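You operate a simulated robot arm through the tools that you are given. There is no shell and no other tool. Be economical: measure what you need, move in short steps, check, and stop when the job is done.

Carry out the task below with a simulated robot arm. There is one attempt and no reset: what you move stays moved.

TASK
Wind the music box to mark 2 and play out tune 2.
Fine: set the tune before you start it; slide it back to STOP when it has run down.
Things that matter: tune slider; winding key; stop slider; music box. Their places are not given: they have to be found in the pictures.

It is judged by the outcome, as a careful person would: the job done as asked, and still so three seconds after it is handed in. It fails if anything else is knocked over, pushed out of place, dropped, spilled or broken.

THE ROBOT
A 7-joint arm with a two-finger parallel gripper, fixed in place. Base frame: the origin is at the foot of the arm, x ahead of it, y to its left, z up. Lengths are in m, angles in rad, forces in N, time in s.
With the tool pointing down near the work surface it reaches from about 0.3 to 0.7 m from the base axis. Its first joint turns from -1.152 to 1.152 rad. Payload 1.57 kg.
Tool frame: the origin (TCP) lies between the finger pads and is the grasp point; the fingertips stand 0.03 m ahead of it; z points along the fingers, y is the line along which they close. The gripper opens to 0.11 m. The fingers are 0.024 m wide and 0.012 m thick; the gripper's body (0.048 by 0.112 m) begins 0.078 m behind the TCP.
Orientation is that of the tool frame in the base frame, as a unit quaternion [w, x, y, z]. With the fingers straight down and closing along the base's y, the tool's x points along the base's -x, its y along +y and its z along -z.

THE INTERFACE
- The arm moves only by the tool arm_command. Its argument "increments" is a list that holds one entry, the list of rows, each a list of 7 numbers: the finger opening in mm, from 0 to 110, then the shift along the tool's x, y, z in units of 300 mm (1.0 is 300 mm), then the turn, a rotation vector about the tool's x, y, z in units of 120 degrees (1.0 is 120 degrees). In form: [[[jaw, tx, ty, tz, ax, ay, az], ...]]. A call has 1 to 10 rows; each row is the pose to reach, as a shift and turn from the pose commanded when the call began, along the tool's axes at that moment. A call with a number of a shift or a turn outside -1 to 1 is refused whole. A row lasts 0.2 s, in which the tool goes at most 0.05 m and 0.15 rad; a call with a longer step from one row to the next is refused whole, and so is a gripper value outside its range. A pose out of reach is approached as far as the arm can. The call stops where the force on the tool passes 70 N (or 10 N more than at its start, if that is more) or the arm is blocked; 0.2 s more then pass. The fingers move at their own pace (about 0.108 m/s each) and stop on an object; they squeeze with about 29 N. The grip force told is the motor's: it shows also when the fingers shut on nothing. Time passes only in rows, and 0.2 s behind the last, so rows that repeat a pose let the fingers close. It gives the time, the measured TCP pose, the force on the tool (base axes), the opening and the grip force at its end, in the units of the frame above (readings bear some noise), and new pictures: "show" is both (left out), scene, wrist or none.
- Cameras (640 x 400 px; columns grow to the right, rows downward): "scene" is fixed at [0.1702, -0.389, 1.4228]; the picture's right is [0.77, -0.64, 0.00], its down [-0.26, -0.31, -0.91] and it looks along [0.58, 0.70, -0.41] (base axes); focal length 326 px, centre (320, 200). "wrist" rides on the gripper at [-0.036, 0, -0.08] in the tool frame; the picture's right is [0.00, -1.00, 0.00], its down [0.97, 0.00, -0.24] and it looks along [0.24, 0.00, 0.97] (tool axes); focal length 218 px, centre (320, 200).
- pixel_to_xyz(camera, pixels): for up to 12 pixels [column, row] of the newest picture of that camera ("zoom" is the newest enlarged one), the place [x, y, z] in the base frame of the surface seen there, good to about 0.002 m. No time passes.
- enlarge(camera, box): a new picture of the part [left, top, right, bottom] of that camera's present view, enlarged. No time passes.
- close_job(): hands the job in; it is judged then, once.

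Work in short steps. Measure before you move; look again where a grasp or a placing could have gone wrong, and mend it. You have 80 turns and 120 pictures in all, the two below and enlarged ones among them. Open the gripper and draw the arm clear of the work before you hand the job in, unless the task says otherwise; then end with one line.

The tools are called after "Request:" by a JSON object that holds its "op" and its "data". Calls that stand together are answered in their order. arm_command: Moves the arm, as the interface text tells. Its arguments: {"type":"object","properties":{"increments":{"type":"array"},"show":{"type":"string","enum":["both","scene","wrist","none"]}},"required":["increments"]} The other tools are called the same way: pixel_to_xyz (camera, pixels) gives the place of the surface under pixels of a picture; enlarge (camera, box) takes an enlarged picture of a part of a camera's view; close_job () hands the job in.

At the start:

```text
clock: 0.0
eef_pos: [0.4081, -0.0012, 1.1509]
ee_rot: [-0.001, 0.0, 1.0, 0.0]
ft_force: [-0.1, 0.2, -0.4]
gripper_width: 0.1098
grasp_force: 0.0
```

scene: 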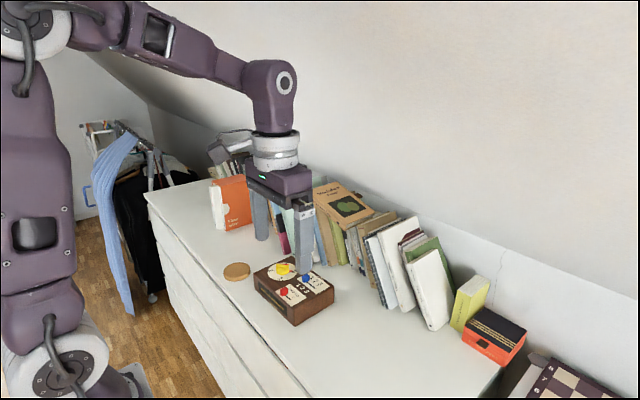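
wrist: 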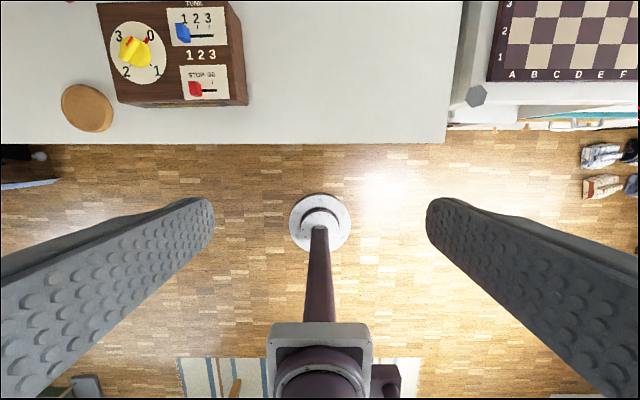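

The music box is at about (180,55) in the wrist view. I enlarge it in both cameras to measure.

Request:
{"op": "enlarge", "data": {"camera": "wrist", "box": [90, 0, 250, 110]}}

Request:
{"op": "enlarge", "data": {"camera": "scene", "box": [240, 245, 350, 330]}}

Request:
{"op": "pixel_to_xyz", "data": {"camera": "wrist", "pixels": [[137, 52], [120, 52], [148, 43], [183, 33], [196, 89], [212, 37], [212, 92], [100, 5], [122, 103], [243, 103], [85, 107], [300, 100]]}}

```text
3.64 times, centred on (170, 55) of wrist
```

zoom: 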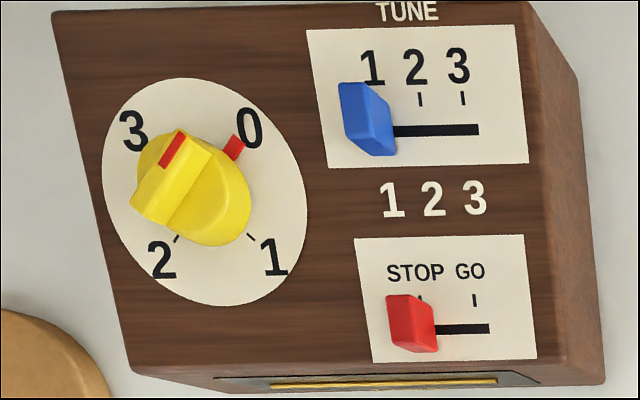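

```text
4.71 times, centred on (295, 288) of scene
```

zoom: 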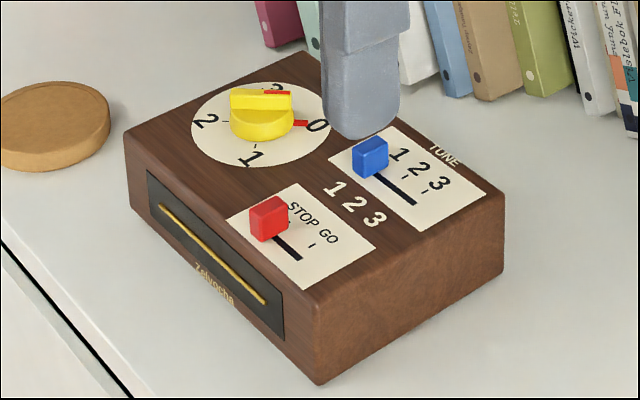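

```text
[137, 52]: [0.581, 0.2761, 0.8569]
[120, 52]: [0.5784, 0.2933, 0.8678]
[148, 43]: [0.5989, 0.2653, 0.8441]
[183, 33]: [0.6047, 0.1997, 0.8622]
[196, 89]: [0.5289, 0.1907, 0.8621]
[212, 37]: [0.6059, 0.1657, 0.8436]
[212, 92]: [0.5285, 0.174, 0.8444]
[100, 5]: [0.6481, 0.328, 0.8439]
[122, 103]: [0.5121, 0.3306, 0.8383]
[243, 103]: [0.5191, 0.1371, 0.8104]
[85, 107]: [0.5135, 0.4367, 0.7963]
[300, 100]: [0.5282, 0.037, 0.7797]
```

I move above the box for a square view of it.

Request:
{"op": "arm_command", "data": {"increments": [[[110, -0.08, 0.105, 0.048, 0, 0, 0], [110, -0.16, 0.21, 0.096, 0, 0, 0], [110, -0.24, 0.315, 0.144, 0, 0, 0], [110, -0.32, 0.42, 0.19, 0, 0, 0], [110, -0.4, 0.525, 0.238, 0, 0, 0], [110, -0.48, 0.63, 0.286, 0, 0, 0], [110, -0.57, 0.735, 0.335, 0, 0, 0], [110, -0.57, 0.735, 0.335, 0, 0, 0]]], "show": "both"}}

```text
clock: 1.8
eef_pos: [0.5771, 0.2193, 1.0514]
ee_rot: [0.0, 0.0, 1.0, 0.0]
ft_force: [0.3, 0.1, -0.2]
gripper_width: 0.1102
grasp_force: 0.0
```

scene: 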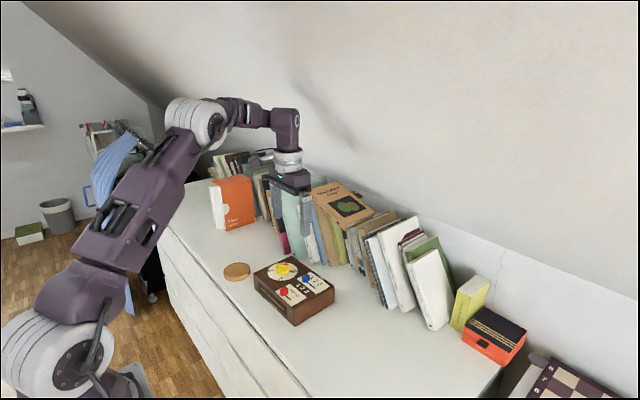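
wrist: 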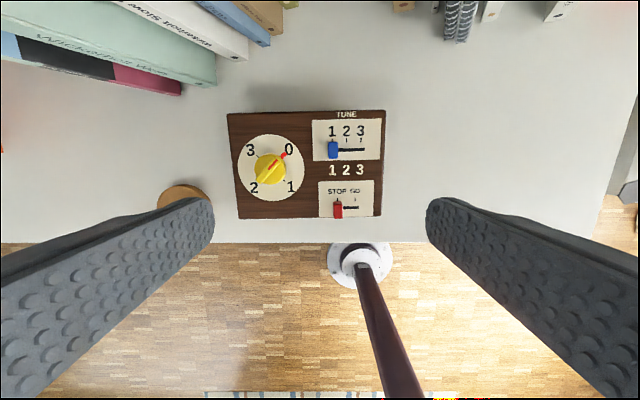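

Request:
{"op": "enlarge", "data": {"camera": "wrist", "box": [224, 105, 394, 225]}}

```text
3.33 times, centred on (309, 165) of wrist
```

zoom: 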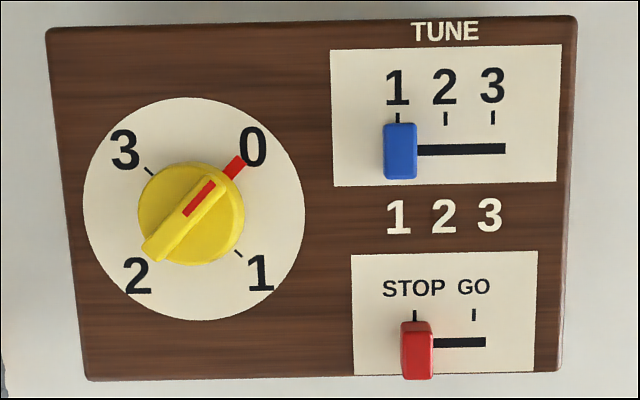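

Request:
{"op": "pixel_to_xyz", "data": {"camera": "zoom", "pixels": [[400, 140], [417, 340], [445, 118], [493, 117], [398, 118], [474, 314], [415, 315], [195, 208], [212, 185], [150, 250], [238, 165], [239, 254]]}}

Request:
{"op": "pixel_to_xyz", "data": {"camera": "zoom", "pixels": [[150, 170], [142, 215], [190, 262], [241, 215], [225, 188], [147, 238], [48, 35], [575, 20], [88, 378], [570, 368], [504, 149], [485, 342]]}}

```text
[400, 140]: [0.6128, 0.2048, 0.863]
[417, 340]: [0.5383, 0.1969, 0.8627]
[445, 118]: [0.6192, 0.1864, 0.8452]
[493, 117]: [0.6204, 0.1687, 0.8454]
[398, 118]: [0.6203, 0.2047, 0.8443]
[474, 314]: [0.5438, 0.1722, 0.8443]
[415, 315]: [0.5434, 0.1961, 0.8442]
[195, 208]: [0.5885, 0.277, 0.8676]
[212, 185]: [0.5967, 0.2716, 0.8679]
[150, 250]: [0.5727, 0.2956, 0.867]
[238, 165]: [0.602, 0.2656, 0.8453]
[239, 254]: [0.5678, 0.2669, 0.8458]
```

```text
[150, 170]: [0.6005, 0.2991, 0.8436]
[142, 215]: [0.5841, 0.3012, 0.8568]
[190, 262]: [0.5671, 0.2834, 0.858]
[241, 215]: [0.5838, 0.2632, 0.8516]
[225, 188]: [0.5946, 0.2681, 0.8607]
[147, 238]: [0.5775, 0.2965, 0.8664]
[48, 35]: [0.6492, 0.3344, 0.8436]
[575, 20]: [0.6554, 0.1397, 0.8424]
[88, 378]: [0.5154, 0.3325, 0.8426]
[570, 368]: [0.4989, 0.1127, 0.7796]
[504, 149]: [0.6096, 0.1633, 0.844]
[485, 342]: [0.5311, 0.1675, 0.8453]
```

Tune ticks are at y≈0.2047/0.1866/0.1687, blue knob at (0.610,0.2048), top 0.863. I go above it with jaws narrowed.

Request:
{"op": "arm_command", "data": {"increments": [[[36, -0.04, -0.016, 0.13, 0, 0, 0], [36, -0.08, -0.032, 0.27, 0, 0, 0], [36, -0.11, -0.0483, 0.404, 0, 0, 0], [36, -0.11, -0.0483, 0.404, 0, 0, 0], [36, -0.11, -0.0483, 0.404, 0, 0, 0]]], "show": "wrist"}}

```text
clock: 3.0
eef_pos: [0.6113, 0.2066, 0.9309]
ee_rot: [0.0, 0.0, 1.0, 0.0]
ft_force: [0.5, -0.2, 0.2]
gripper_width: 0.0361
grasp_force: 0.1
```

wrist: 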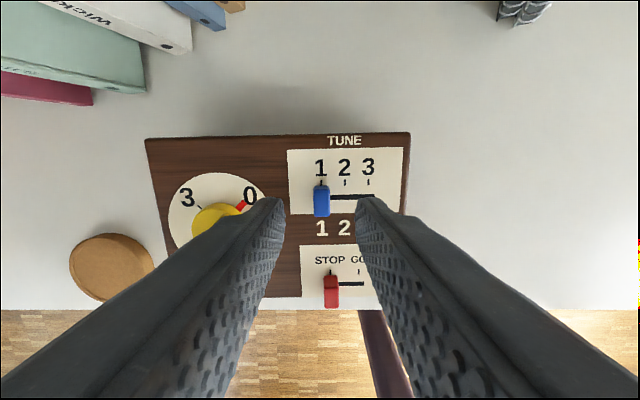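

Request:
{"op": "pixel_to_xyz", "data": {"camera": "wrist", "pixels": [[322, 190], [322, 200], [322, 210], [321, 183], [345, 183], [369, 182]]}}

Request:
{"op": "arm_command", "data": {"increments": [[[36, 0, -0.004, 0.06, 0, 0, 0], [36, 0, -0.004, 0.12, 0, 0, 0], [36, 0, -0.004, 0.17, 0, 0, 0], [36, 0, -0.004, 0.17, 0, 0, 0]]], "show": "wrist"}}

```text
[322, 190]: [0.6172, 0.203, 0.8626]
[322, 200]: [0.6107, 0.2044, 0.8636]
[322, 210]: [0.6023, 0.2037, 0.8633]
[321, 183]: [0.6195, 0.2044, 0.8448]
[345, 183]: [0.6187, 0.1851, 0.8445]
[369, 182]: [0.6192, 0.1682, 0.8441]
```

```text
clock: 4.0
eef_pos: [0.6117, 0.2033, 0.8774]
ee_rot: [0.0, -0.001, 1.0, 0.0]
ft_force: [-0.6, 0.2, 0.2]
gripper_width: 0.0359
grasp_force: 0.1
```

wrist: 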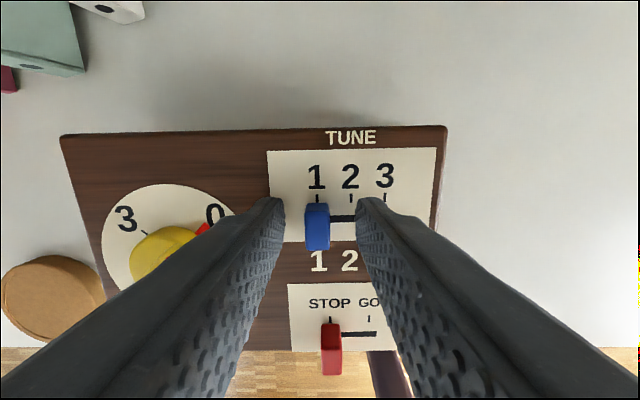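

Fingertips straddle the blue knob; I close on it.

Request:
{"op": "arm_command", "data": {"increments": [[[0, 0, 0.002, 0, 0, 0, 0], [0, 0, 0.002, 0, 0, 0, 0], [0, 0, 0.002, 0, 0, 0, 0]]], "show": "wrist"}}

```text
clock: 4.8
eef_pos: [0.6111, 0.2045, 0.878]
ee_rot: [-0.001, 0.001, 1.0, 0.0]
ft_force: [-4.5, -3.1, -0.2]
gripper_width: 0.0116
grasp_force: 28.5
```

wrist: 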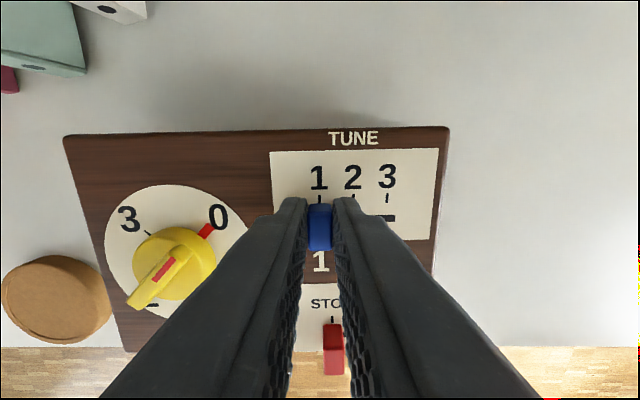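

Held at 11.6 mm width. I slide 18 mm toward −y to mark 2.

Request:
{"op": "arm_command", "data": {"increments": [[[0, 0, -0.015, 0, 0, 0, 0], [0, 0, -0.03, 0, 0, 0, 0], [0, 0, -0.045, 0, 0, 0, 0], [0, 0, -0.06, 0, 0, 0, 0], [0, 0, -0.06, 0, 0, 0, 0]]], "show": "wrist"}}

```text
clock: 6.0
eef_pos: [0.612, 0.1854, 0.8792]
ee_rot: [0.0, 0.0, 1.0, 0.0]
ft_force: [-3.2, -1.3, 2.8]
gripper_width: 0.0117
grasp_force: 28.9
```

wrist: 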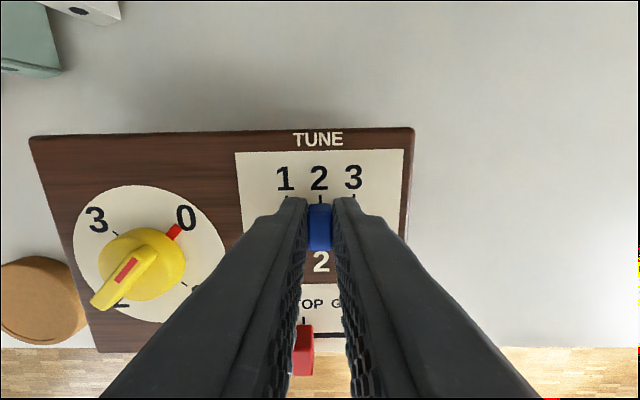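

The knob lines up with the 2 tick. Release and rise to check.

Request:
{"op": "arm_command", "data": {"increments": [[[32, 0, -0.06, 0, 0, 0, 0]]], "show": "none"}}

```text
clock: 6.4
eef_pos: [0.6111, 0.1679, 0.8789]
ee_rot: [-0.001, 0.0, 1.0, 0.0]
ft_force: [0.3, 0.1, -0.6]
gripper_width: 0.0326
grasp_force: 0.2
```

I mistakenly repeated the shift, which moved the tool another 18 mm. Rising to see where the slider is.

Request:
{"op": "arm_command", "data": {"increments": [[[32, 0, 0, -0.1, 0, 0, 0], [32, 0, 0, -0.2, 0, 0, 0], [32, 0, 0, -0.2, 0, 0, 0]]], "show": "wrist"}}

Request:
{"op": "enlarge", "data": {"camera": "wrist", "box": [200, 110, 420, 250]}}

```text
clock: 7.2
eef_pos: [0.6143, 0.1685, 0.9372]
ee_rot: [0.0, 0.0, 1.0, 0.0]
ft_force: [0.8, 0.5, -0.1]
gripper_width: 0.0319
grasp_force: 0.1
```

wrist: 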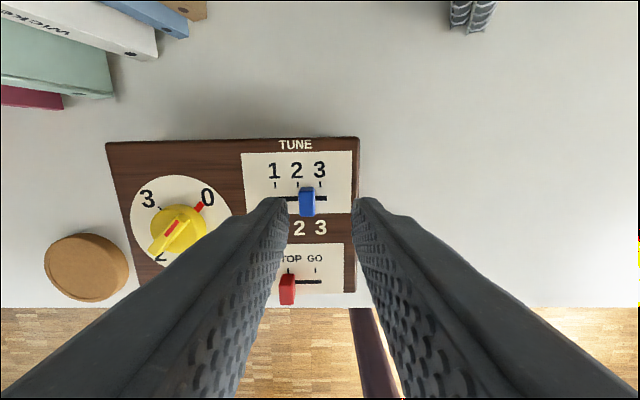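

```text
2.86 times, centred on (310, 180) of wrist
```

zoom: 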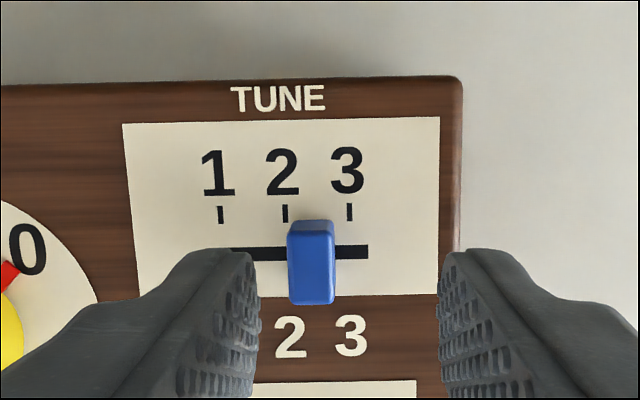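

Request:
{"op": "pixel_to_xyz", "data": {"camera": "zoom", "pixels": [[311, 260], [311, 245], [285, 213], [349, 212], [220, 214], [458, 100]]}}

```text
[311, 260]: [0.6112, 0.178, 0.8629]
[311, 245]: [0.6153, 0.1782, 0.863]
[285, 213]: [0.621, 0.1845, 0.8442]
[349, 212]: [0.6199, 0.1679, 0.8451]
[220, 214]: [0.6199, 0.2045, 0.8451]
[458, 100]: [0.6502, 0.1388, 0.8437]
```

Slider at y=0.178, between 2 and 3. Mark 2 is y≈0.1863; I re-grasp and move it back.

Request:
{"op": "arm_command", "data": {"increments": [[[32, 0.005, 0.032, 0.03, 0, 0, 0], [32, 0.01, 0.032, 0.1, 0, 0, 0], [32, 0.01, 0.032, 0.193, 0, 0, 0], [32, 0.01, 0.032, 0.193, 0, 0, 0], [0, 0.01, 0.032, 0.193, 0, 0, 0], [0, 0.01, 0.032, 0.193, 0, 0, 0], [0, 0.01, 0.032, 0.193, 0, 0, 0]]], "show": "none"}}

```text
clock: 8.8
eef_pos: [0.6113, 0.1785, 0.8798]
ee_rot: [0.0, 0.0, 1.0, 0.0]
ft_force: [-1.8, -0.4, 0.8]
gripper_width: 0.0115
grasp_force: 29.0
```

Request:
{"op": "arm_command", "data": {"increments": [[[0, 0, 0.013, 0, 0, 0, 0], [0, 0, 0.027, 0, 0, 0, 0], [0, 0, 0.027, 0, 0, 0, 0]]], "show": "wrist"}}

Request:
{"op": "enlarge", "data": {"camera": "wrist", "box": [230, 120, 430, 250]}}

```text
clock: 9.6
eef_pos: [0.6098, 0.1878, 0.8804]
ee_rot: [-0.001, 0.001, 1.0, 0.0]
ft_force: [-2.5, -2.3, 0.7]
gripper_width: 0.0116
grasp_force: 29.8
```

wrist: 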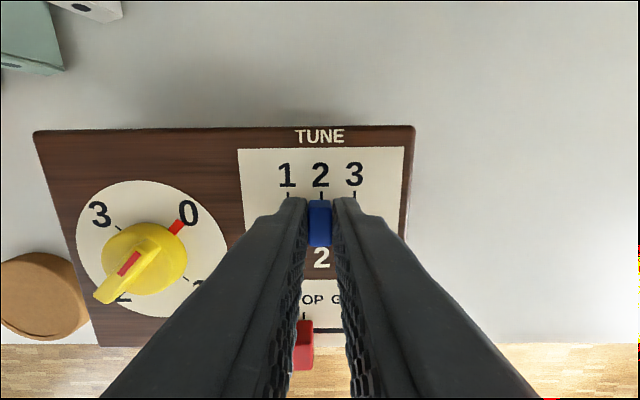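

```text
3.08 times, centred on (330, 185) of wrist
```

zoom: 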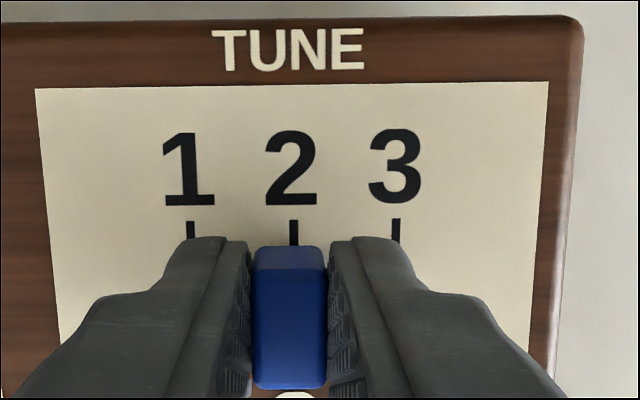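

Aligned to within ~0.6 mm. Release in place, then rise.

Request:
{"op": "arm_command", "data": {"increments": [[[32, 0, -0.001, 0, 0, 0, 0], [32, 0, -0.001, 0, 0, 0, 0], [32, 0, -0.001, -0.1, 0, 0, 0], [32, 0, -0.001, -0.2, 0, 0, 0], [32, 0, -0.001, -0.2, 0, 0, 0]]], "show": "wrist"}}

Request:
{"op": "enlarge", "data": {"camera": "wrist", "box": [110, 110, 430, 310]}}

```text
clock: 10.8
eef_pos: [0.6086, 0.1853, 0.9391]
ee_rot: [0.0, 0.001, 1.0, 0.0]
ft_force: [0.0, -0.6, -0.8]
gripper_width: 0.0318
grasp_force: 0.1
```

wrist: 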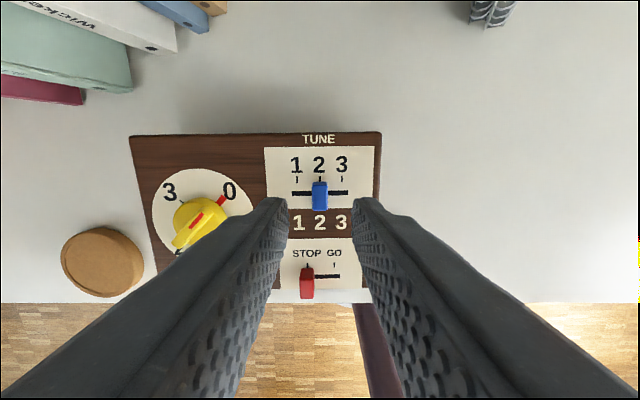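

```text
2.00 times, centred on (270, 210) of wrist
```

zoom: 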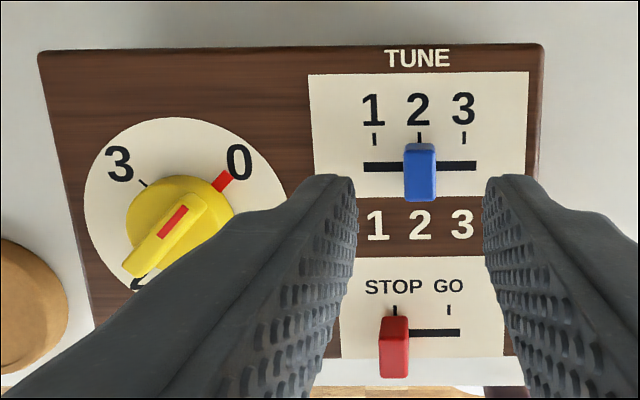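

Tune is on 2. Now I move over the key at (0.584,0.2825), rotating about the tool toward −135° so a full half-turn clockwise can follow.

Request:
{"op": "arm_command", "data": {"increments": [[[40, 0.01, 0.04, -0.035, 0, 0, -0.07], [40, 0.02, 0.08, -0.07, 0, 0, -0.14], [40, 0.03, 0.12, -0.07, 0, 0, -0.21], [40, 0.04, 0.16, -0.07, 0, 0, -0.28], [40, 0.05, 0.2, -0.07, 0, 0, -0.35], [40, 0.06, 0.24, -0.07, 0, 0, -0.42], [40, 0.07, 0.28, -0.07, 0, 0, -0.49], [40, 0.082, 0.324, -0.07, 0, 0, -0.5625], [40, 0.082, 0.324, -0.07, 0, 0, -0.5625]]], "show": "none"}}

Request:
{"op": "arm_command", "data": {"increments": [[[40, 0, 0, 0, 0, 0, -0.07], [40, 0, 0, 0, 0, 0, -0.14], [40, 0, 0, 0, 0, 0, -0.21], [40, 0, 0, 0, 0, 0, -0.28], [40, 0, 0, 0, 0, 0, -0.35], [40, 0, 0, 0, 0, 0, -0.42], [40, 0, 0, 0, 0, 0, -0.49], [40, 0, 0, 0, 0, 0, -0.5625], [40, 0, 0, 0, 0, 0, -0.5625]]], "show": "both"}}

```text
refused: row 8 steps farther than a row can; nothing moved
```

```text
refused: row 8 steps farther than a row can; nothing moved
```

Request:
{"op": "arm_command", "data": {"increments": [[[40, 0.01, 0.04, -0.035, 0, 0, -0.07], [40, 0.02, 0.08, -0.07, 0, 0, -0.14], [40, 0.03, 0.12, -0.07, 0, 0, -0.21], [40, 0.04, 0.16, -0.07, 0, 0, -0.28], [40, 0.05, 0.2, -0.07, 0, 0, -0.35], [40, 0.06, 0.24, -0.07, 0, 0, -0.42], [40, 0.07, 0.28, -0.07, 0, 0, -0.49], [40, 0.082, 0.324, -0.07, 0, 0, -0.5525], [40, 0.082, 0.324, -0.07, 0, 0, -0.5625]]], "show": "none"}}

Request:
{"op": "arm_command", "data": {"increments": [[[40, 0, 0, 0, 0, 0, -0.07], [40, 0, 0, 0, 0, 0, -0.14], [40, 0, 0, 0, 0, 0, -0.21], [40, 0, 0, 0, 0, 0, -0.28], [40, 0, 0, 0, 0, 0, -0.35], [40, 0, 0, 0, 0, 0, -0.42], [40, 0, 0, 0, 0, 0, -0.49], [40, 0, 0, 0, 0, 0, -0.5525], [40, 0, 0, 0, 0, 0, -0.5625]]], "show": "both"}}

```text
clock: 12.8
eef_pos: [0.5841, 0.2835, 0.9615]
ee_rot: [0.0, -0.556, 0.831, 0.0]
ft_force: [0.1, 1.1, -0.1]
gripper_width: 0.0401
grasp_force: 0.1
```

```text
clock: 14.8
eef_pos: [0.5842, 0.2825, 0.9612]
ee_rot: [0.001, 0.924, -0.381, 0.0]
ft_force: [-0.4, 0.2, 0.2]
gripper_width: 0.04
grasp_force: 0.1
```

scene: 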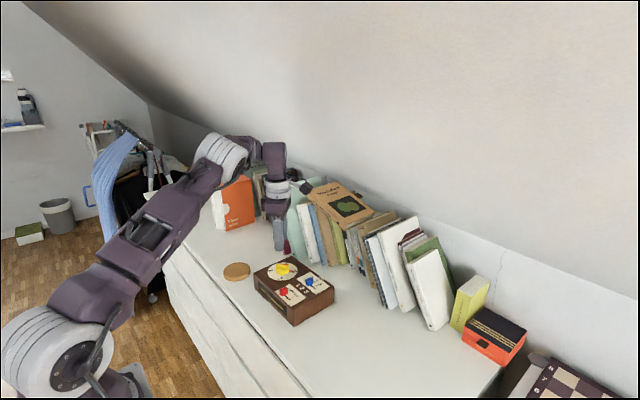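
wrist: 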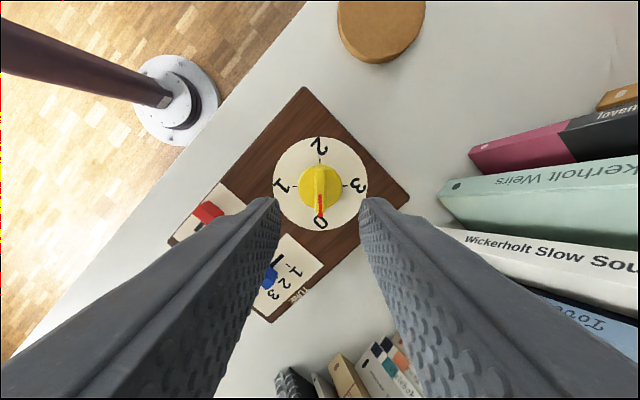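

The −135° pose was reached; the ridge is vertical in the wrist image at column 320. Measure its shape.

Request:
{"op": "enlarge", "data": {"camera": "wrist", "box": [260, 130, 380, 240]}}

```text
3.64 times, centred on (320, 185) of wrist
```

zoom: 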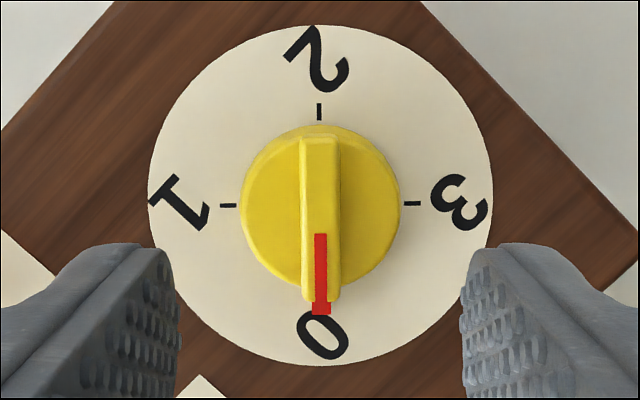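

Request:
{"op": "pixel_to_xyz", "data": {"camera": "zoom", "pixels": [[320, 145], [320, 215], [320, 285], [305, 215], [334, 215], [270, 200], [370, 200], [319, 112], [229, 206], [412, 203]]}}

```text
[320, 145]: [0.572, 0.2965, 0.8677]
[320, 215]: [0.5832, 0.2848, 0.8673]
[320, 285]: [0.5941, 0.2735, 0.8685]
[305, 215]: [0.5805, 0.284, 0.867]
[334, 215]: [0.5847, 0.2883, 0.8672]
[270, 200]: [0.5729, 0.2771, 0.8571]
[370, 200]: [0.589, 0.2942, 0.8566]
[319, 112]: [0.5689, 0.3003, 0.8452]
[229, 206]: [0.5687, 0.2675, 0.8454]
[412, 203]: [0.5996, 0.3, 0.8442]
```

Key centre ≈ (0.5845,0.2833), ridge 0.857–0.868. Descend to TCP z≈0.889 and grip.

Request:
{"op": "arm_command", "data": {"increments": [[[40, 0, 0, 0.08, 0, 0, 0], [40, 0, 0, 0.16, 0, 0, 0], [40, 0, 0, 0.2, 0, 0, 0], [40, 0, 0, 0.2385, 0, 0, 0], [40, 0, 0, 0.2385, 0, 0, 0], [0, 0, 0, 0.2385, 0, 0, 0], [0, 0, 0, 0.2385, 0, 0, 0], [0, 0, 0, 0.2385, 0, 0, 0]]], "show": "both"}}

```text
clock: 16.6
eef_pos: [0.5853, 0.2826, 0.8892]
ee_rot: [0.001, 0.924, -0.383, 0.0]
ft_force: [-1.9, -1.9, -0.1]
gripper_width: 0.0088
grasp_force: 27.5
```

scene: 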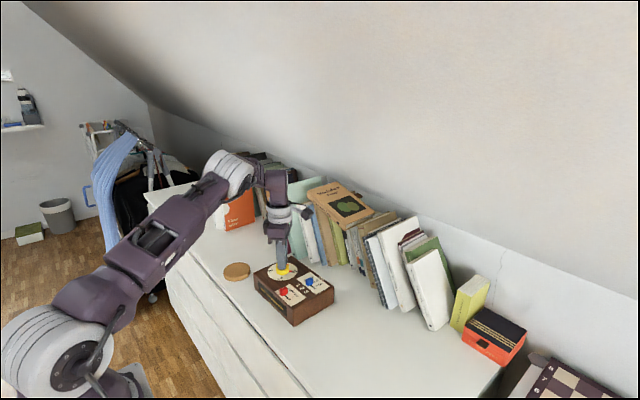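
wrist: 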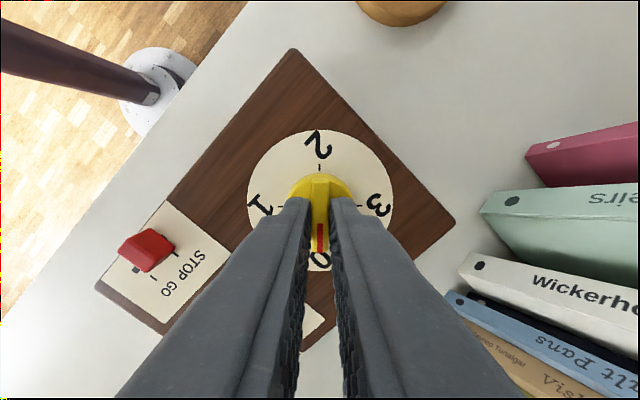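

Held. Turn clockwise (positive about the tool z) 40° first and check.

Request:
{"op": "arm_command", "data": {"increments": [[[0, 0, 0, 0, 0, 0, 0.07], [0, 0, 0, 0, 0, 0, 0.14], [0, 0, 0, 0, 0, 0, 0.21], [0, 0, 0, 0, 0, 0, 0.28], [0, 0, 0, 0, 0, 0, 0.35], [0, 0, 0, 0, 0, 0, 0.375]]], "show": "wrist"}}

```text
clock: 18.0
eef_pos: [0.5854, 0.2844, 0.8899]
ee_rot: [0.0, -0.707, 0.708, 0.001]
ft_force: [-0.4, -0.1, -0.3]
gripper_width: 0.0088
grasp_force: 27.1
```

wrist: 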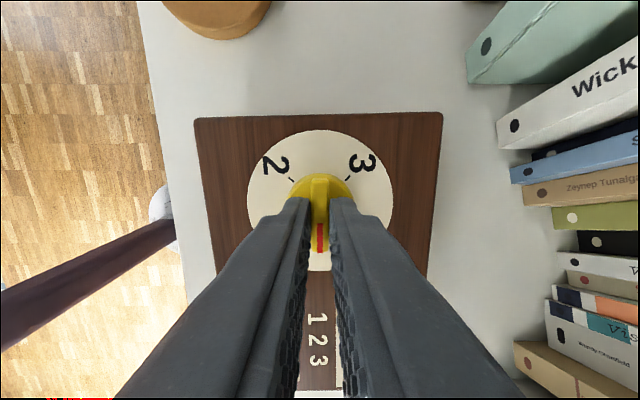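

The key follows and the box stays put. Continue the remaining 135°.

Request:
{"op": "arm_command", "data": {"increments": [[[0, 0, 0, 0, 0, 0, 0.07], [0, 0, 0, 0, 0, 0, 0.14], [0, 0, 0, 0, 0, 0, 0.21], [0, 0, 0, 0, 0, 0, 0.28], [0, 0, 0, 0, 0, 0, 0.35], [0, 0, 0, 0, 0, 0, 0.42], [0, 0, 0, 0, 0, 0, 0.49], [0, 0, 0, 0, 0, 0, 0.56], [0, 0, 0, 0, 0, 0, 0.5625]]], "show": "none"}}

Request:
{"op": "arm_command", "data": {"increments": [[[0, 0, 0, 0, 0, 0, 0.07], [0, 0, 0, 0, 0, 0, 0.14], [0, 0, 0, 0, 0, 0, 0.21], [0, 0, 0, 0, 0, 0, 0.28], [0, 0, 0, 0, 0, 0, 0.35], [0, 0, 0, 0, 0, 0, 0.42], [0, 0, 0, 0, 0, 0, 0.49], [0, 0, 0, 0, 0, 0, 0.56], [0, 0, 0, 0, 0, 0, 0.5625]]], "show": "wrist"}}

```text
clock: 20.0
eef_pos: [0.5851, 0.2844, 0.8902]
ee_rot: [0.001, -0.194, 0.981, 0.001]
ft_force: [-3.1, 5.3, 5.9]
gripper_width: 0.0086
grasp_force: 28.0
```

```text
clock: 22.0
eef_pos: [0.5835, 0.2825, 0.8898]
ee_rot: [0.001, 0.383, 0.924, 0.0]
ft_force: [5.3, 3.0, 0.8]
gripper_width: 0.0089
grasp_force: 27.2
```

wrist: 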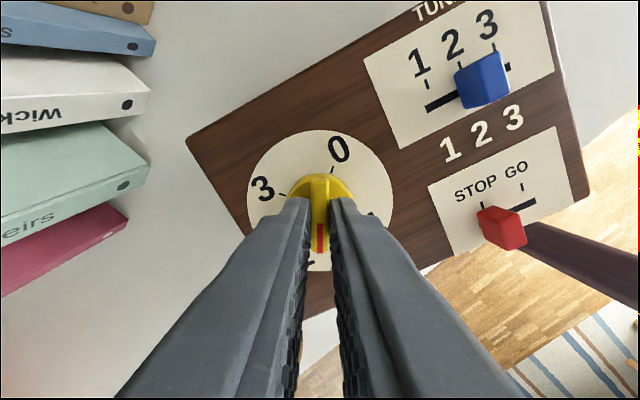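

The box appears turned relative to expectation (tick 0 is not opposite the ridge). Inspect before doing anything else.

Request:
{"op": "arm_command", "data": {"increments": [[[0, 0, 0, 0, 0, 0, 0]]], "show": "both"}}

Request:
{"op": "enlarge", "data": {"camera": "scene", "box": [220, 230, 350, 335]}}

Request:
{"op": "pixel_to_xyz", "data": {"camera": "wrist", "pixels": [[190, 137], [332, 168], [584, 200], [288, 194], [429, 85], [495, 47], [480, 80], [482, 205], [522, 186], [260, 290]]}}

```text
clock: 22.4
eef_pos: [0.5845, 0.2823, 0.8899]
ee_rot: [0.001, 0.383, 0.924, -0.001]
ft_force: [3.3, 1.2, 1.6]
gripper_width: 0.0088
grasp_force: 27.9
```

scene: 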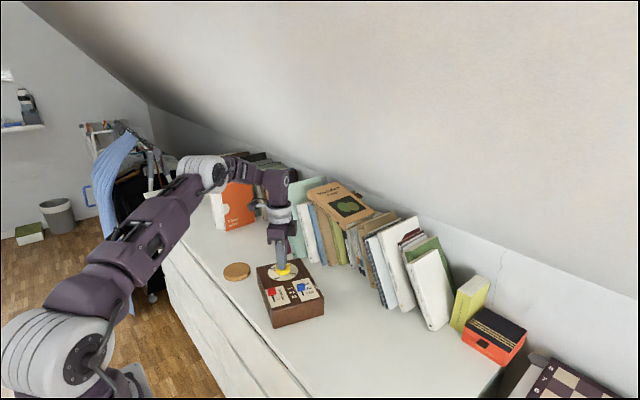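
wrist: 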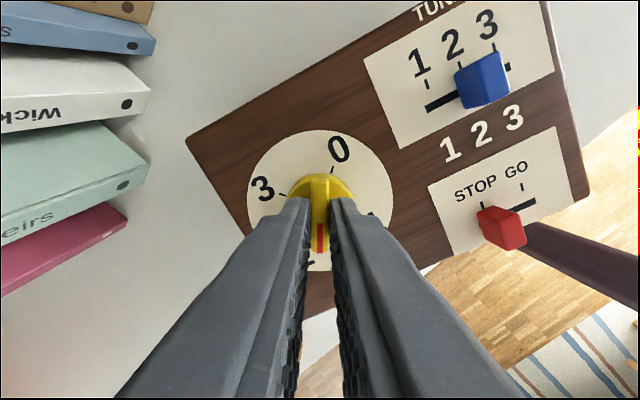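

```text
3.81 times, centred on (285, 282) of scene
```

zoom: 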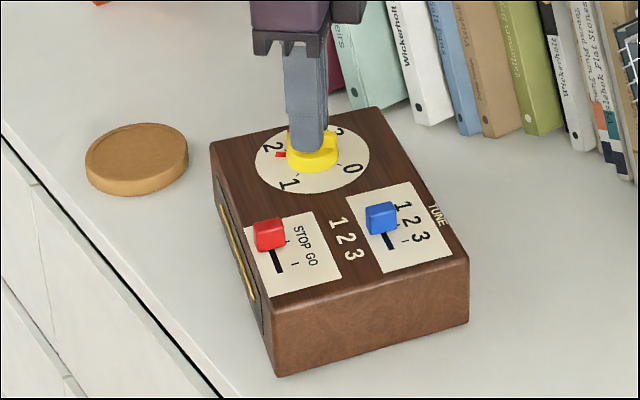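

```text
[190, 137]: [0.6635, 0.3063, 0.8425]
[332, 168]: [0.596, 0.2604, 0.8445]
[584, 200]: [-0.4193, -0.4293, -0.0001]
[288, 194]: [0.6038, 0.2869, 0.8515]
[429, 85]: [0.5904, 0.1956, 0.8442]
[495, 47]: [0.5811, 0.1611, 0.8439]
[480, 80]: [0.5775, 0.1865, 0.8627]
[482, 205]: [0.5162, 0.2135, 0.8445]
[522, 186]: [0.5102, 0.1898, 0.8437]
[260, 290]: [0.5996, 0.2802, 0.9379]
```

The box turned about 15° clockwise with the key, so the key is about 15° short of mark 2. I'll press down lightly to gain friction on the table before turning further.

Request:
{"op": "arm_command", "data": {"increments": [[[0, 0, 0, 0.005, 0, 0, 0], [0, 0, 0, 0.01, 0, 0, 0], [0, 0, 0, 0.01, 0, 0, 0]]], "show": "none"}}

```text
clock: 23.2
eef_pos: [0.5849, 0.2817, 0.8877]
ee_rot: [0.0, 0.383, 0.924, 0.0]
ft_force: [-9.9, -6.3, 26.0]
gripper_width: 0.0089
grasp_force: 28.2
```

26 N downward. Now turn slowly 15° more.

Request:
{"op": "arm_command", "data": {"increments": [[[0, 0, 0, 0.002, 0, 0, 0.03], [0, 0, 0, 0.002, 0, 0, 0.06], [0, 0, 0, 0.002, 0, 0, 0.09], [0, 0, 0, 0.002, 0, 0, 0.12], [0, 0, 0, 0.002, 0, 0, 0.12]]], "show": "wrist"}}

Request:
{"op": "pixel_to_xyz", "data": {"camera": "wrist", "pixels": [[429, 85], [495, 47], [482, 205], [522, 186]]}}

Request:
{"op": "enlarge", "data": {"camera": "wrist", "box": [220, 110, 420, 290]}}

```text
clock: 24.4
eef_pos: [0.5843, 0.2828, 0.8867]
ee_rot: [0.0, 0.495, 0.869, 0.001]
ft_force: [-16.9, -9.6, 35.0]
gripper_width: 0.0092
grasp_force: 27.6
```

wrist: 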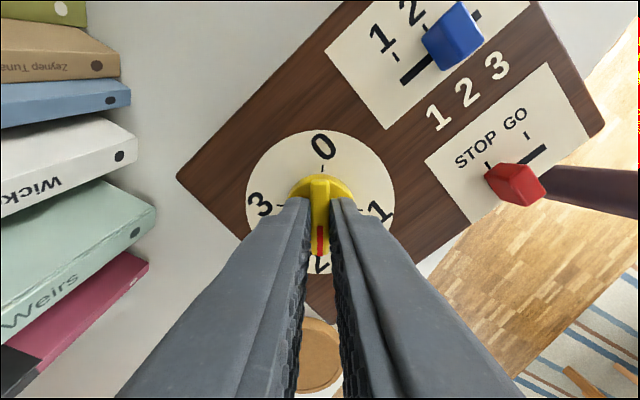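

```text
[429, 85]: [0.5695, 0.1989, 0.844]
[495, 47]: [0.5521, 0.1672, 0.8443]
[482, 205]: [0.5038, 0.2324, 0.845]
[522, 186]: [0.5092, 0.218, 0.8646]
```

```text
2.22 times, centred on (320, 200) of wrist
```

zoom: 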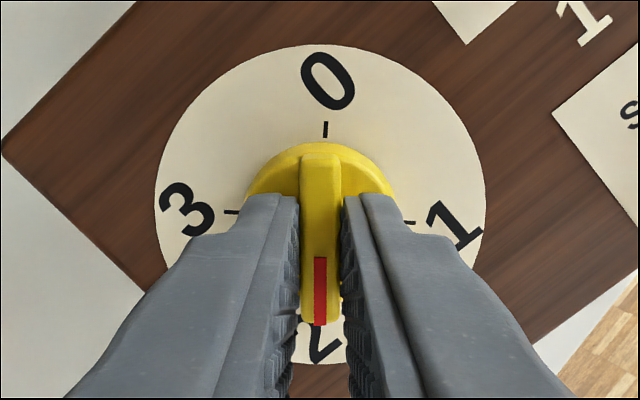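

Worked: key turned against the box. Measure the residual angle: tick 0 at (325,130) and ticks 3, 1, vs. ridge.

Request:
{"op": "pixel_to_xyz", "data": {"camera": "zoom", "pixels": [[325, 123], [325, 136], [228, 211], [412, 222], [320, 170], [320, 300], [320, 235]]}}

Request:
{"op": "pixel_to_xyz", "data": {"camera": "wrist", "pixels": [[395, 57], [422, 41], [490, 164], [526, 135], [180, 177]]}}

```text
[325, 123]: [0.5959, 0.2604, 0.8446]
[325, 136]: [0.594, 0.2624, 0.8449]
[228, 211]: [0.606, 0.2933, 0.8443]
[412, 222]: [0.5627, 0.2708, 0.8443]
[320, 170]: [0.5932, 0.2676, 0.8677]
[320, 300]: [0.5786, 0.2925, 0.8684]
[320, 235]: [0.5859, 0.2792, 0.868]
```

```text
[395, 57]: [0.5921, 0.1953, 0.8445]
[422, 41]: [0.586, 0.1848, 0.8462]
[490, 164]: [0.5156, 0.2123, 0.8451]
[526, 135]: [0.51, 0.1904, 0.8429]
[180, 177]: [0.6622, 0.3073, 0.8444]
```

Residual about 2°. A small further nudge, then ease the downward force and release, watching for spring-back.

Request:
{"op": "arm_command", "data": {"increments": [[[0, 0, 0, 0, 0, 0, 0.01], [0, 0, 0, 0, 0, 0, 0.02], [0, 0, 0, 0, 0, 0, 0.02], [0, 0, 0, -0.006, 0, 0, 0.02], [40, 0, 0, -0.008, 0, 0, 0.02], [40, 0, 0, -0.008, 0, 0, 0.02], [40, 0, 0, -0.1, 0, 0, 0.02], [40, 0, 0, -0.2, 0, 0, 0.02], [40, 0, 0, -0.27, 0, 0, 0.02], [40, 0, 0, -0.27, 0, 0, 0.02]]], "show": "wrist"}}

Request:
{"op": "enlarge", "data": {"camera": "wrist", "box": [250, 120, 390, 250]}}

```text
clock: 26.6
eef_pos: [0.5871, 0.2809, 0.9668]
ee_rot: [0.0, 0.514, 0.858, 0.0]
ft_force: [0.0, 0.2, -0.9]
gripper_width: 0.04
grasp_force: 0.1
```

wrist: 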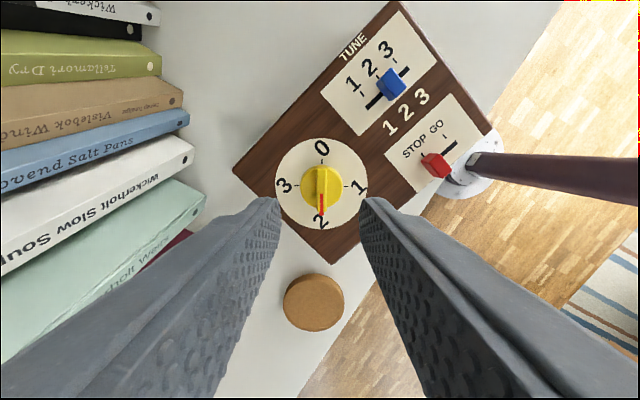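

```text
3.08 times, centred on (320, 185) of wrist
```

zoom: 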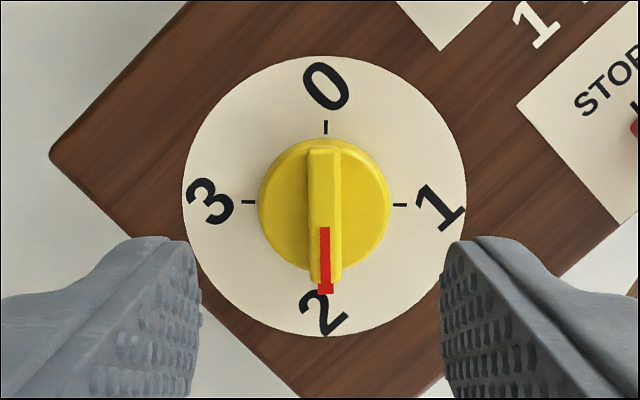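

Key sits at mark 2 (within ~2°). Next, the red slider: move above it and turn the tool to match the box's ~16° yaw.

Request:
{"op": "arm_command", "data": {"increments": [[[36, -0.01, -0.056, 0, 0, 0, -0.065], [36, -0.022, -0.112, 0, 0, 0, -0.13], [36, -0.034, -0.17, 0, 0, 0, -0.195], [36, -0.045, -0.226, 0, 0, 0, -0.26], [36, -0.056, -0.283, 0, 0, 0, -0.325], [36, -0.068, -0.339, 0, 0, 0, -0.383], [36, -0.068, -0.339, 0, 0, 0, -0.383]]], "show": "wrist"}}

Request:
{"op": "enlarge", "data": {"camera": "wrist", "box": [230, 90, 430, 215]}}

```text
clock: 28.2
eef_pos: [0.5054, 0.2167, 0.968]
ee_rot: [0.0, 0.137, 0.991, 0.0]
ft_force: [0.3, 1.0, -0.3]
gripper_width: 0.0359
grasp_force: 0.0
```

wrist: 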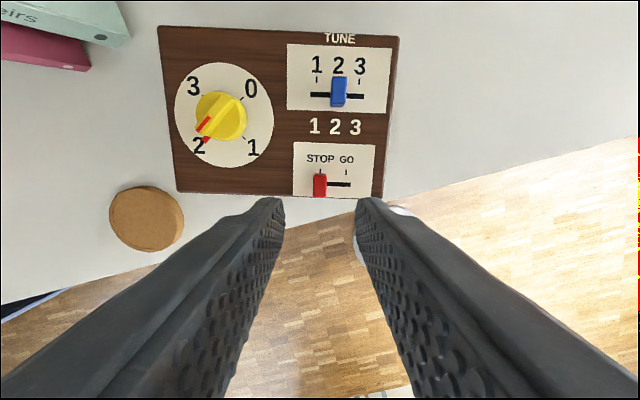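

```text
3.20 times, centred on (330, 152) of wrist
```

zoom: 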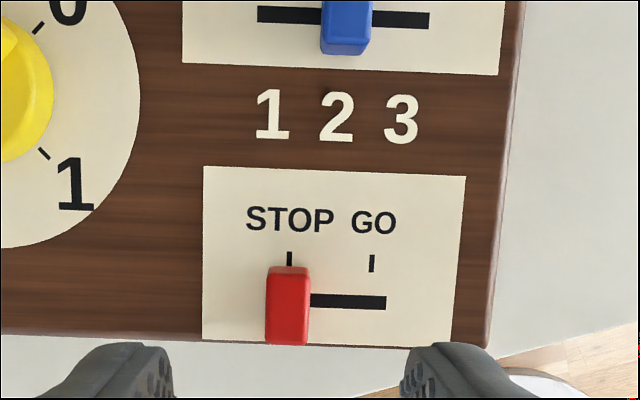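

Request:
{"op": "pixel_to_xyz", "data": {"camera": "zoom", "pixels": [[288, 280], [288, 295], [288, 310], [289, 258], [372, 263], [384, 303], [320, 300]]}}

Request:
{"op": "pixel_to_xyz", "data": {"camera": "wrist", "pixels": [[159, 28], [398, 37], [178, 191], [382, 196]]}}

```text
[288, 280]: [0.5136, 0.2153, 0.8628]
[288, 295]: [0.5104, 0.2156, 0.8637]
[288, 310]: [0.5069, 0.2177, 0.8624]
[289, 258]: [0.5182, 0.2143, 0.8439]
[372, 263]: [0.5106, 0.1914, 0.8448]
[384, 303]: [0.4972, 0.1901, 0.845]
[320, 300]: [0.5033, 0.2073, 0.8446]
```

```text
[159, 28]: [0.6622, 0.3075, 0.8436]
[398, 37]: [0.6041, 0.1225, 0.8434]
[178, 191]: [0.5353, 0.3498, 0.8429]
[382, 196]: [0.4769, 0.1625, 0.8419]
```

Box yaw is 17.3°, red knob centre ≈ (0.508,0.2165). Descend, grip.

Request:
{"op": "arm_command", "data": {"increments": [[[36, -0.008, 0.002, 0.1, 0, 0, 0.013], [36, -0.008, 0.002, 0.2, 0, 0, 0.013], [36, -0.008, 0.002, 0.26, 0, 0, 0.013], [36, -0.008, 0.002, 0.297, 0, 0, 0.013], [36, -0.008, 0.002, 0.297, 0, 0, 0.013], [0, -0.008, 0.002, 0.297, 0, 0, 0.013], [0, -0.008, 0.002, 0.297, 0, 0, 0.013], [0, -0.008, 0.002, 0.297, 0, 0, 0.013]]], "show": "wrist"}}

```text
clock: 30.0
eef_pos: [0.5089, 0.2169, 0.8789]
ee_rot: [0.001, 0.152, 0.988, -0.001]
ft_force: [-2.3, -3.2, 0.8]
gripper_width: 0.0117
grasp_force: 29.4
```

wrist: 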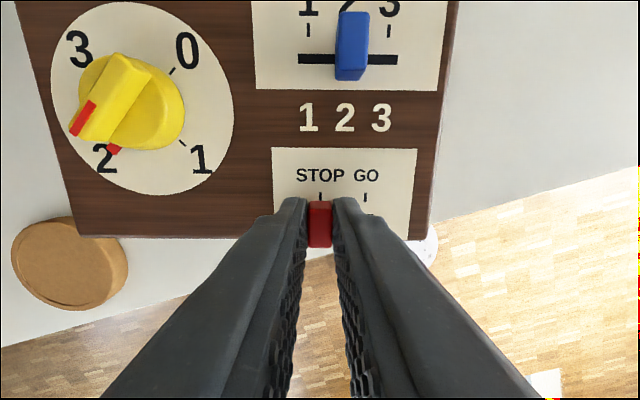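

Held at STOP. Slide 24 mm along tool −y to GO, then stay.

Request:
{"op": "arm_command", "data": {"increments": [[[0, 0, -0.02, 0, 0, 0, 0], [0, 0, -0.04, 0, 0, 0, 0], [0, 0, -0.06, 0, 0, 0, 0], [0, 0, -0.08, 0, 0, 0, 0], [0, 0, -0.08, 0, 0, 0, 0]]], "show": "wrist"}}

Request:
{"op": "enlarge", "data": {"camera": "wrist", "box": [220, 130, 420, 260]}}

```text
clock: 31.2
eef_pos: [0.5006, 0.1942, 0.8767]
ee_rot: [0.0, 0.151, 0.989, 0.0]
ft_force: [4.0, -0.3, 1.0]
gripper_width: 0.0115
grasp_force: 28.9
```

wrist: 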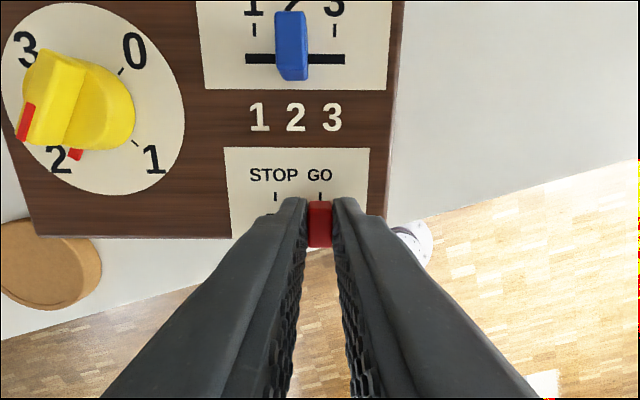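

```text
3.08 times, centred on (320, 195) of wrist
```

zoom: 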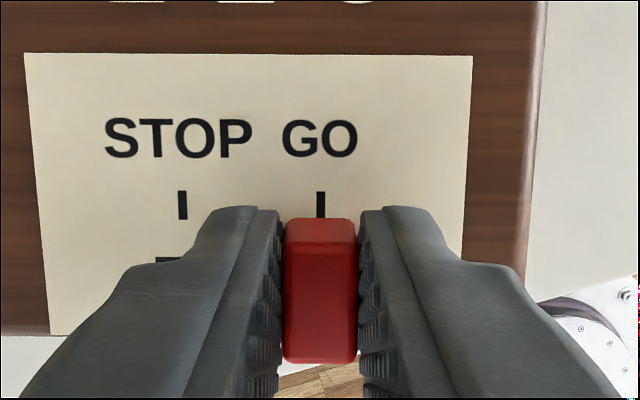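

At GO. Open in place and rise to watch the key run down.

Request:
{"op": "arm_command", "data": {"increments": [[[34, 0, 0, 0, 0, 0, 0], [34, 0, 0, 0, 0, 0, 0], [34, 0, 0, -0.1, 0, 0, 0], [34, 0, 0, -0.2, 0, 0, 0], [34, 0, 0, -0.3, 0, 0, 0], [34, 0, 0, -0.3, 0, 0, 0]]], "show": "wrist"}}

```text
clock: 32.6
eef_pos: [0.5006, 0.195, 0.9705]
ee_rot: [-0.001, 0.152, 0.988, 0.0]
ft_force: [1.0, 0.1, 0.4]
gripper_width: 0.0339
grasp_force: 0.0
```

wrist: 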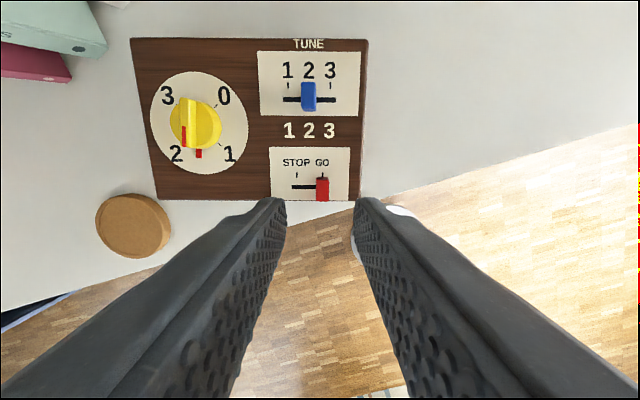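

The key is unwinding (pointer now between 2 and 1). Wait 2 s at a time.

Request:
{"op": "arm_command", "data": {"increments": [[[34, 0, 0, 0, 0, 0, 0], [34, 0, 0, 0, 0, 0, 0], [34, 0, 0, 0, 0, 0, 0], [34, 0, 0, 0, 0, 0, 0], [34, 0, 0, 0, 0, 0, 0], [34, 0, 0, 0, 0, 0, 0], [34, 0, 0, 0, 0, 0, 0], [34, 0, 0, 0, 0, 0, 0], [34, 0, 0, 0, 0, 0, 0], [34, 0, 0, 0, 0, 0, 0]]], "show": "none"}}

Request:
{"op": "arm_command", "data": {"increments": [[[34, 0, 0, 0, 0, 0, 0], [34, 0, 0, 0, 0, 0, 0], [34, 0, 0, 0, 0, 0, 0], [34, 0, 0, 0, 0, 0, 0], [34, 0, 0, 0, 0, 0, 0], [34, 0, 0, 0, 0, 0, 0], [34, 0, 0, 0, 0, 0, 0], [34, 0, 0, 0, 0, 0, 0], [34, 0, 0, 0, 0, 0, 0], [34, 0, 0, 0, 0, 0, 0]]], "show": "wrist"}}

```text
clock: 34.8
eef_pos: [0.5026, 0.1944, 0.9684]
ee_rot: [0.0, 0.151, 0.989, 0.0]
ft_force: [-0.1, -0.4, -0.2]
gripper_width: 0.0338
grasp_force: 0.0
```

```text
clock: 37.0
eef_pos: [0.5024, 0.1953, 0.9698]
ee_rot: [0.0, 0.151, 0.989, 0.0]
ft_force: [-0.5, 0.7, -0.4]
gripper_width: 0.0342
grasp_force: 0.2
```

wrist: 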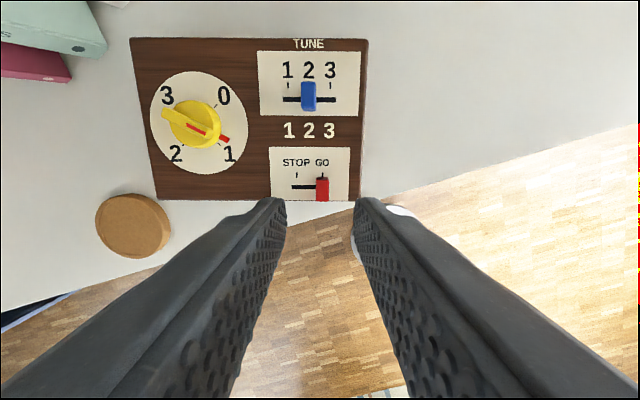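

Request:
{"op": "arm_command", "data": {"increments": [[[34, 0, 0, 0, 0, 0, 0], [34, 0, 0, 0, 0, 0, 0], [34, 0, 0, 0, 0, 0, 0], [34, 0, 0, 0, 0, 0, 0], [34, 0, 0, 0, 0, 0, 0], [34, 0, 0, 0, 0, 0, 0], [34, 0, 0, 0, 0, 0, 0], [34, 0, 0, 0, 0, 0, 0], [34, 0, 0, 0, 0, 0, 0], [34, 0, 0, 0, 0, 0, 0]]], "show": "none"}}

Request:
{"op": "arm_command", "data": {"increments": [[[34, 0, 0, 0, 0, 0, 0], [34, 0, 0, 0, 0, 0, 0], [34, 0, 0, 0, 0, 0, 0], [34, 0, 0, 0, 0, 0, 0], [34, 0, 0, 0, 0, 0, 0], [34, 0, 0, 0, 0, 0, 0], [34, 0, 0, 0, 0, 0, 0], [34, 0, 0, 0, 0, 0, 0], [34, 0, 0, 0, 0, 0, 0], [34, 0, 0, 0, 0, 0, 0]]], "show": "wrist"}}

Request:
{"op": "arm_command", "data": {"increments": [[[34, 0, 0, 0, 0, 0, 0], [34, 0, 0, 0, 0, 0, 0], [34, 0, 0, 0, 0, 0, 0], [34, 0, 0, 0, 0, 0, 0], [34, 0, 0, 0, 0, 0, 0], [34, 0, 0, 0, 0, 0, 0], [34, 0, 0, 0, 0, 0, 0], [34, 0, 0, 0, 0, 0, 0], [34, 0, 0, 0, 0, 0, 0], [34, 0, 0, 0, 0, 0, 0]]], "show": "wrist"}}

```text
clock: 39.2
eef_pos: [0.5015, 0.1955, 0.9686]
ee_rot: [0.0, 0.15, 0.989, -0.001]
ft_force: [0.6, -1.0, 0.4]
gripper_width: 0.0342
grasp_force: 0.1
```

```text
clock: 41.4
eef_pos: [0.5016, 0.1959, 0.9686]
ee_rot: [-0.001, 0.151, 0.989, 0.0]
ft_force: [-0.1, -0.1, -0.2]
gripper_width: 0.0342
grasp_force: 0.1
```

wrist: 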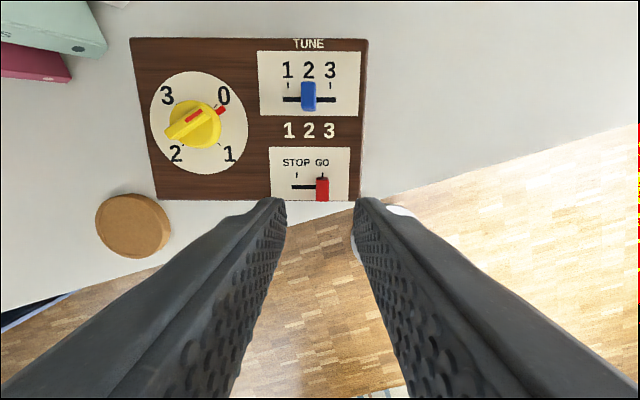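

```text
clock: 43.6
eef_pos: [0.5012, 0.1949, 0.9696]
ee_rot: [0.0, 0.151, 0.989, 0.0]
ft_force: [1.1, 0.7, -0.2]
gripper_width: 0.0341
grasp_force: 0.1
```

wrist: 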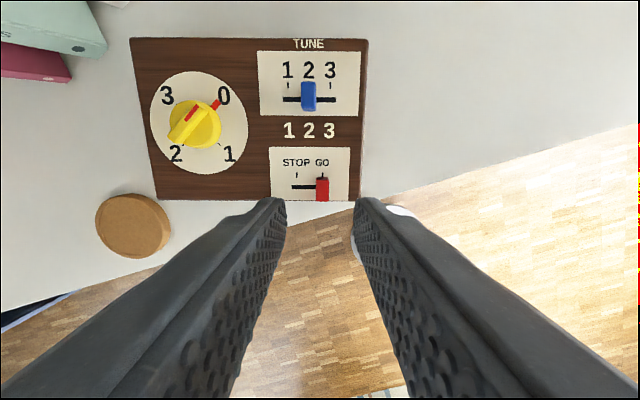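

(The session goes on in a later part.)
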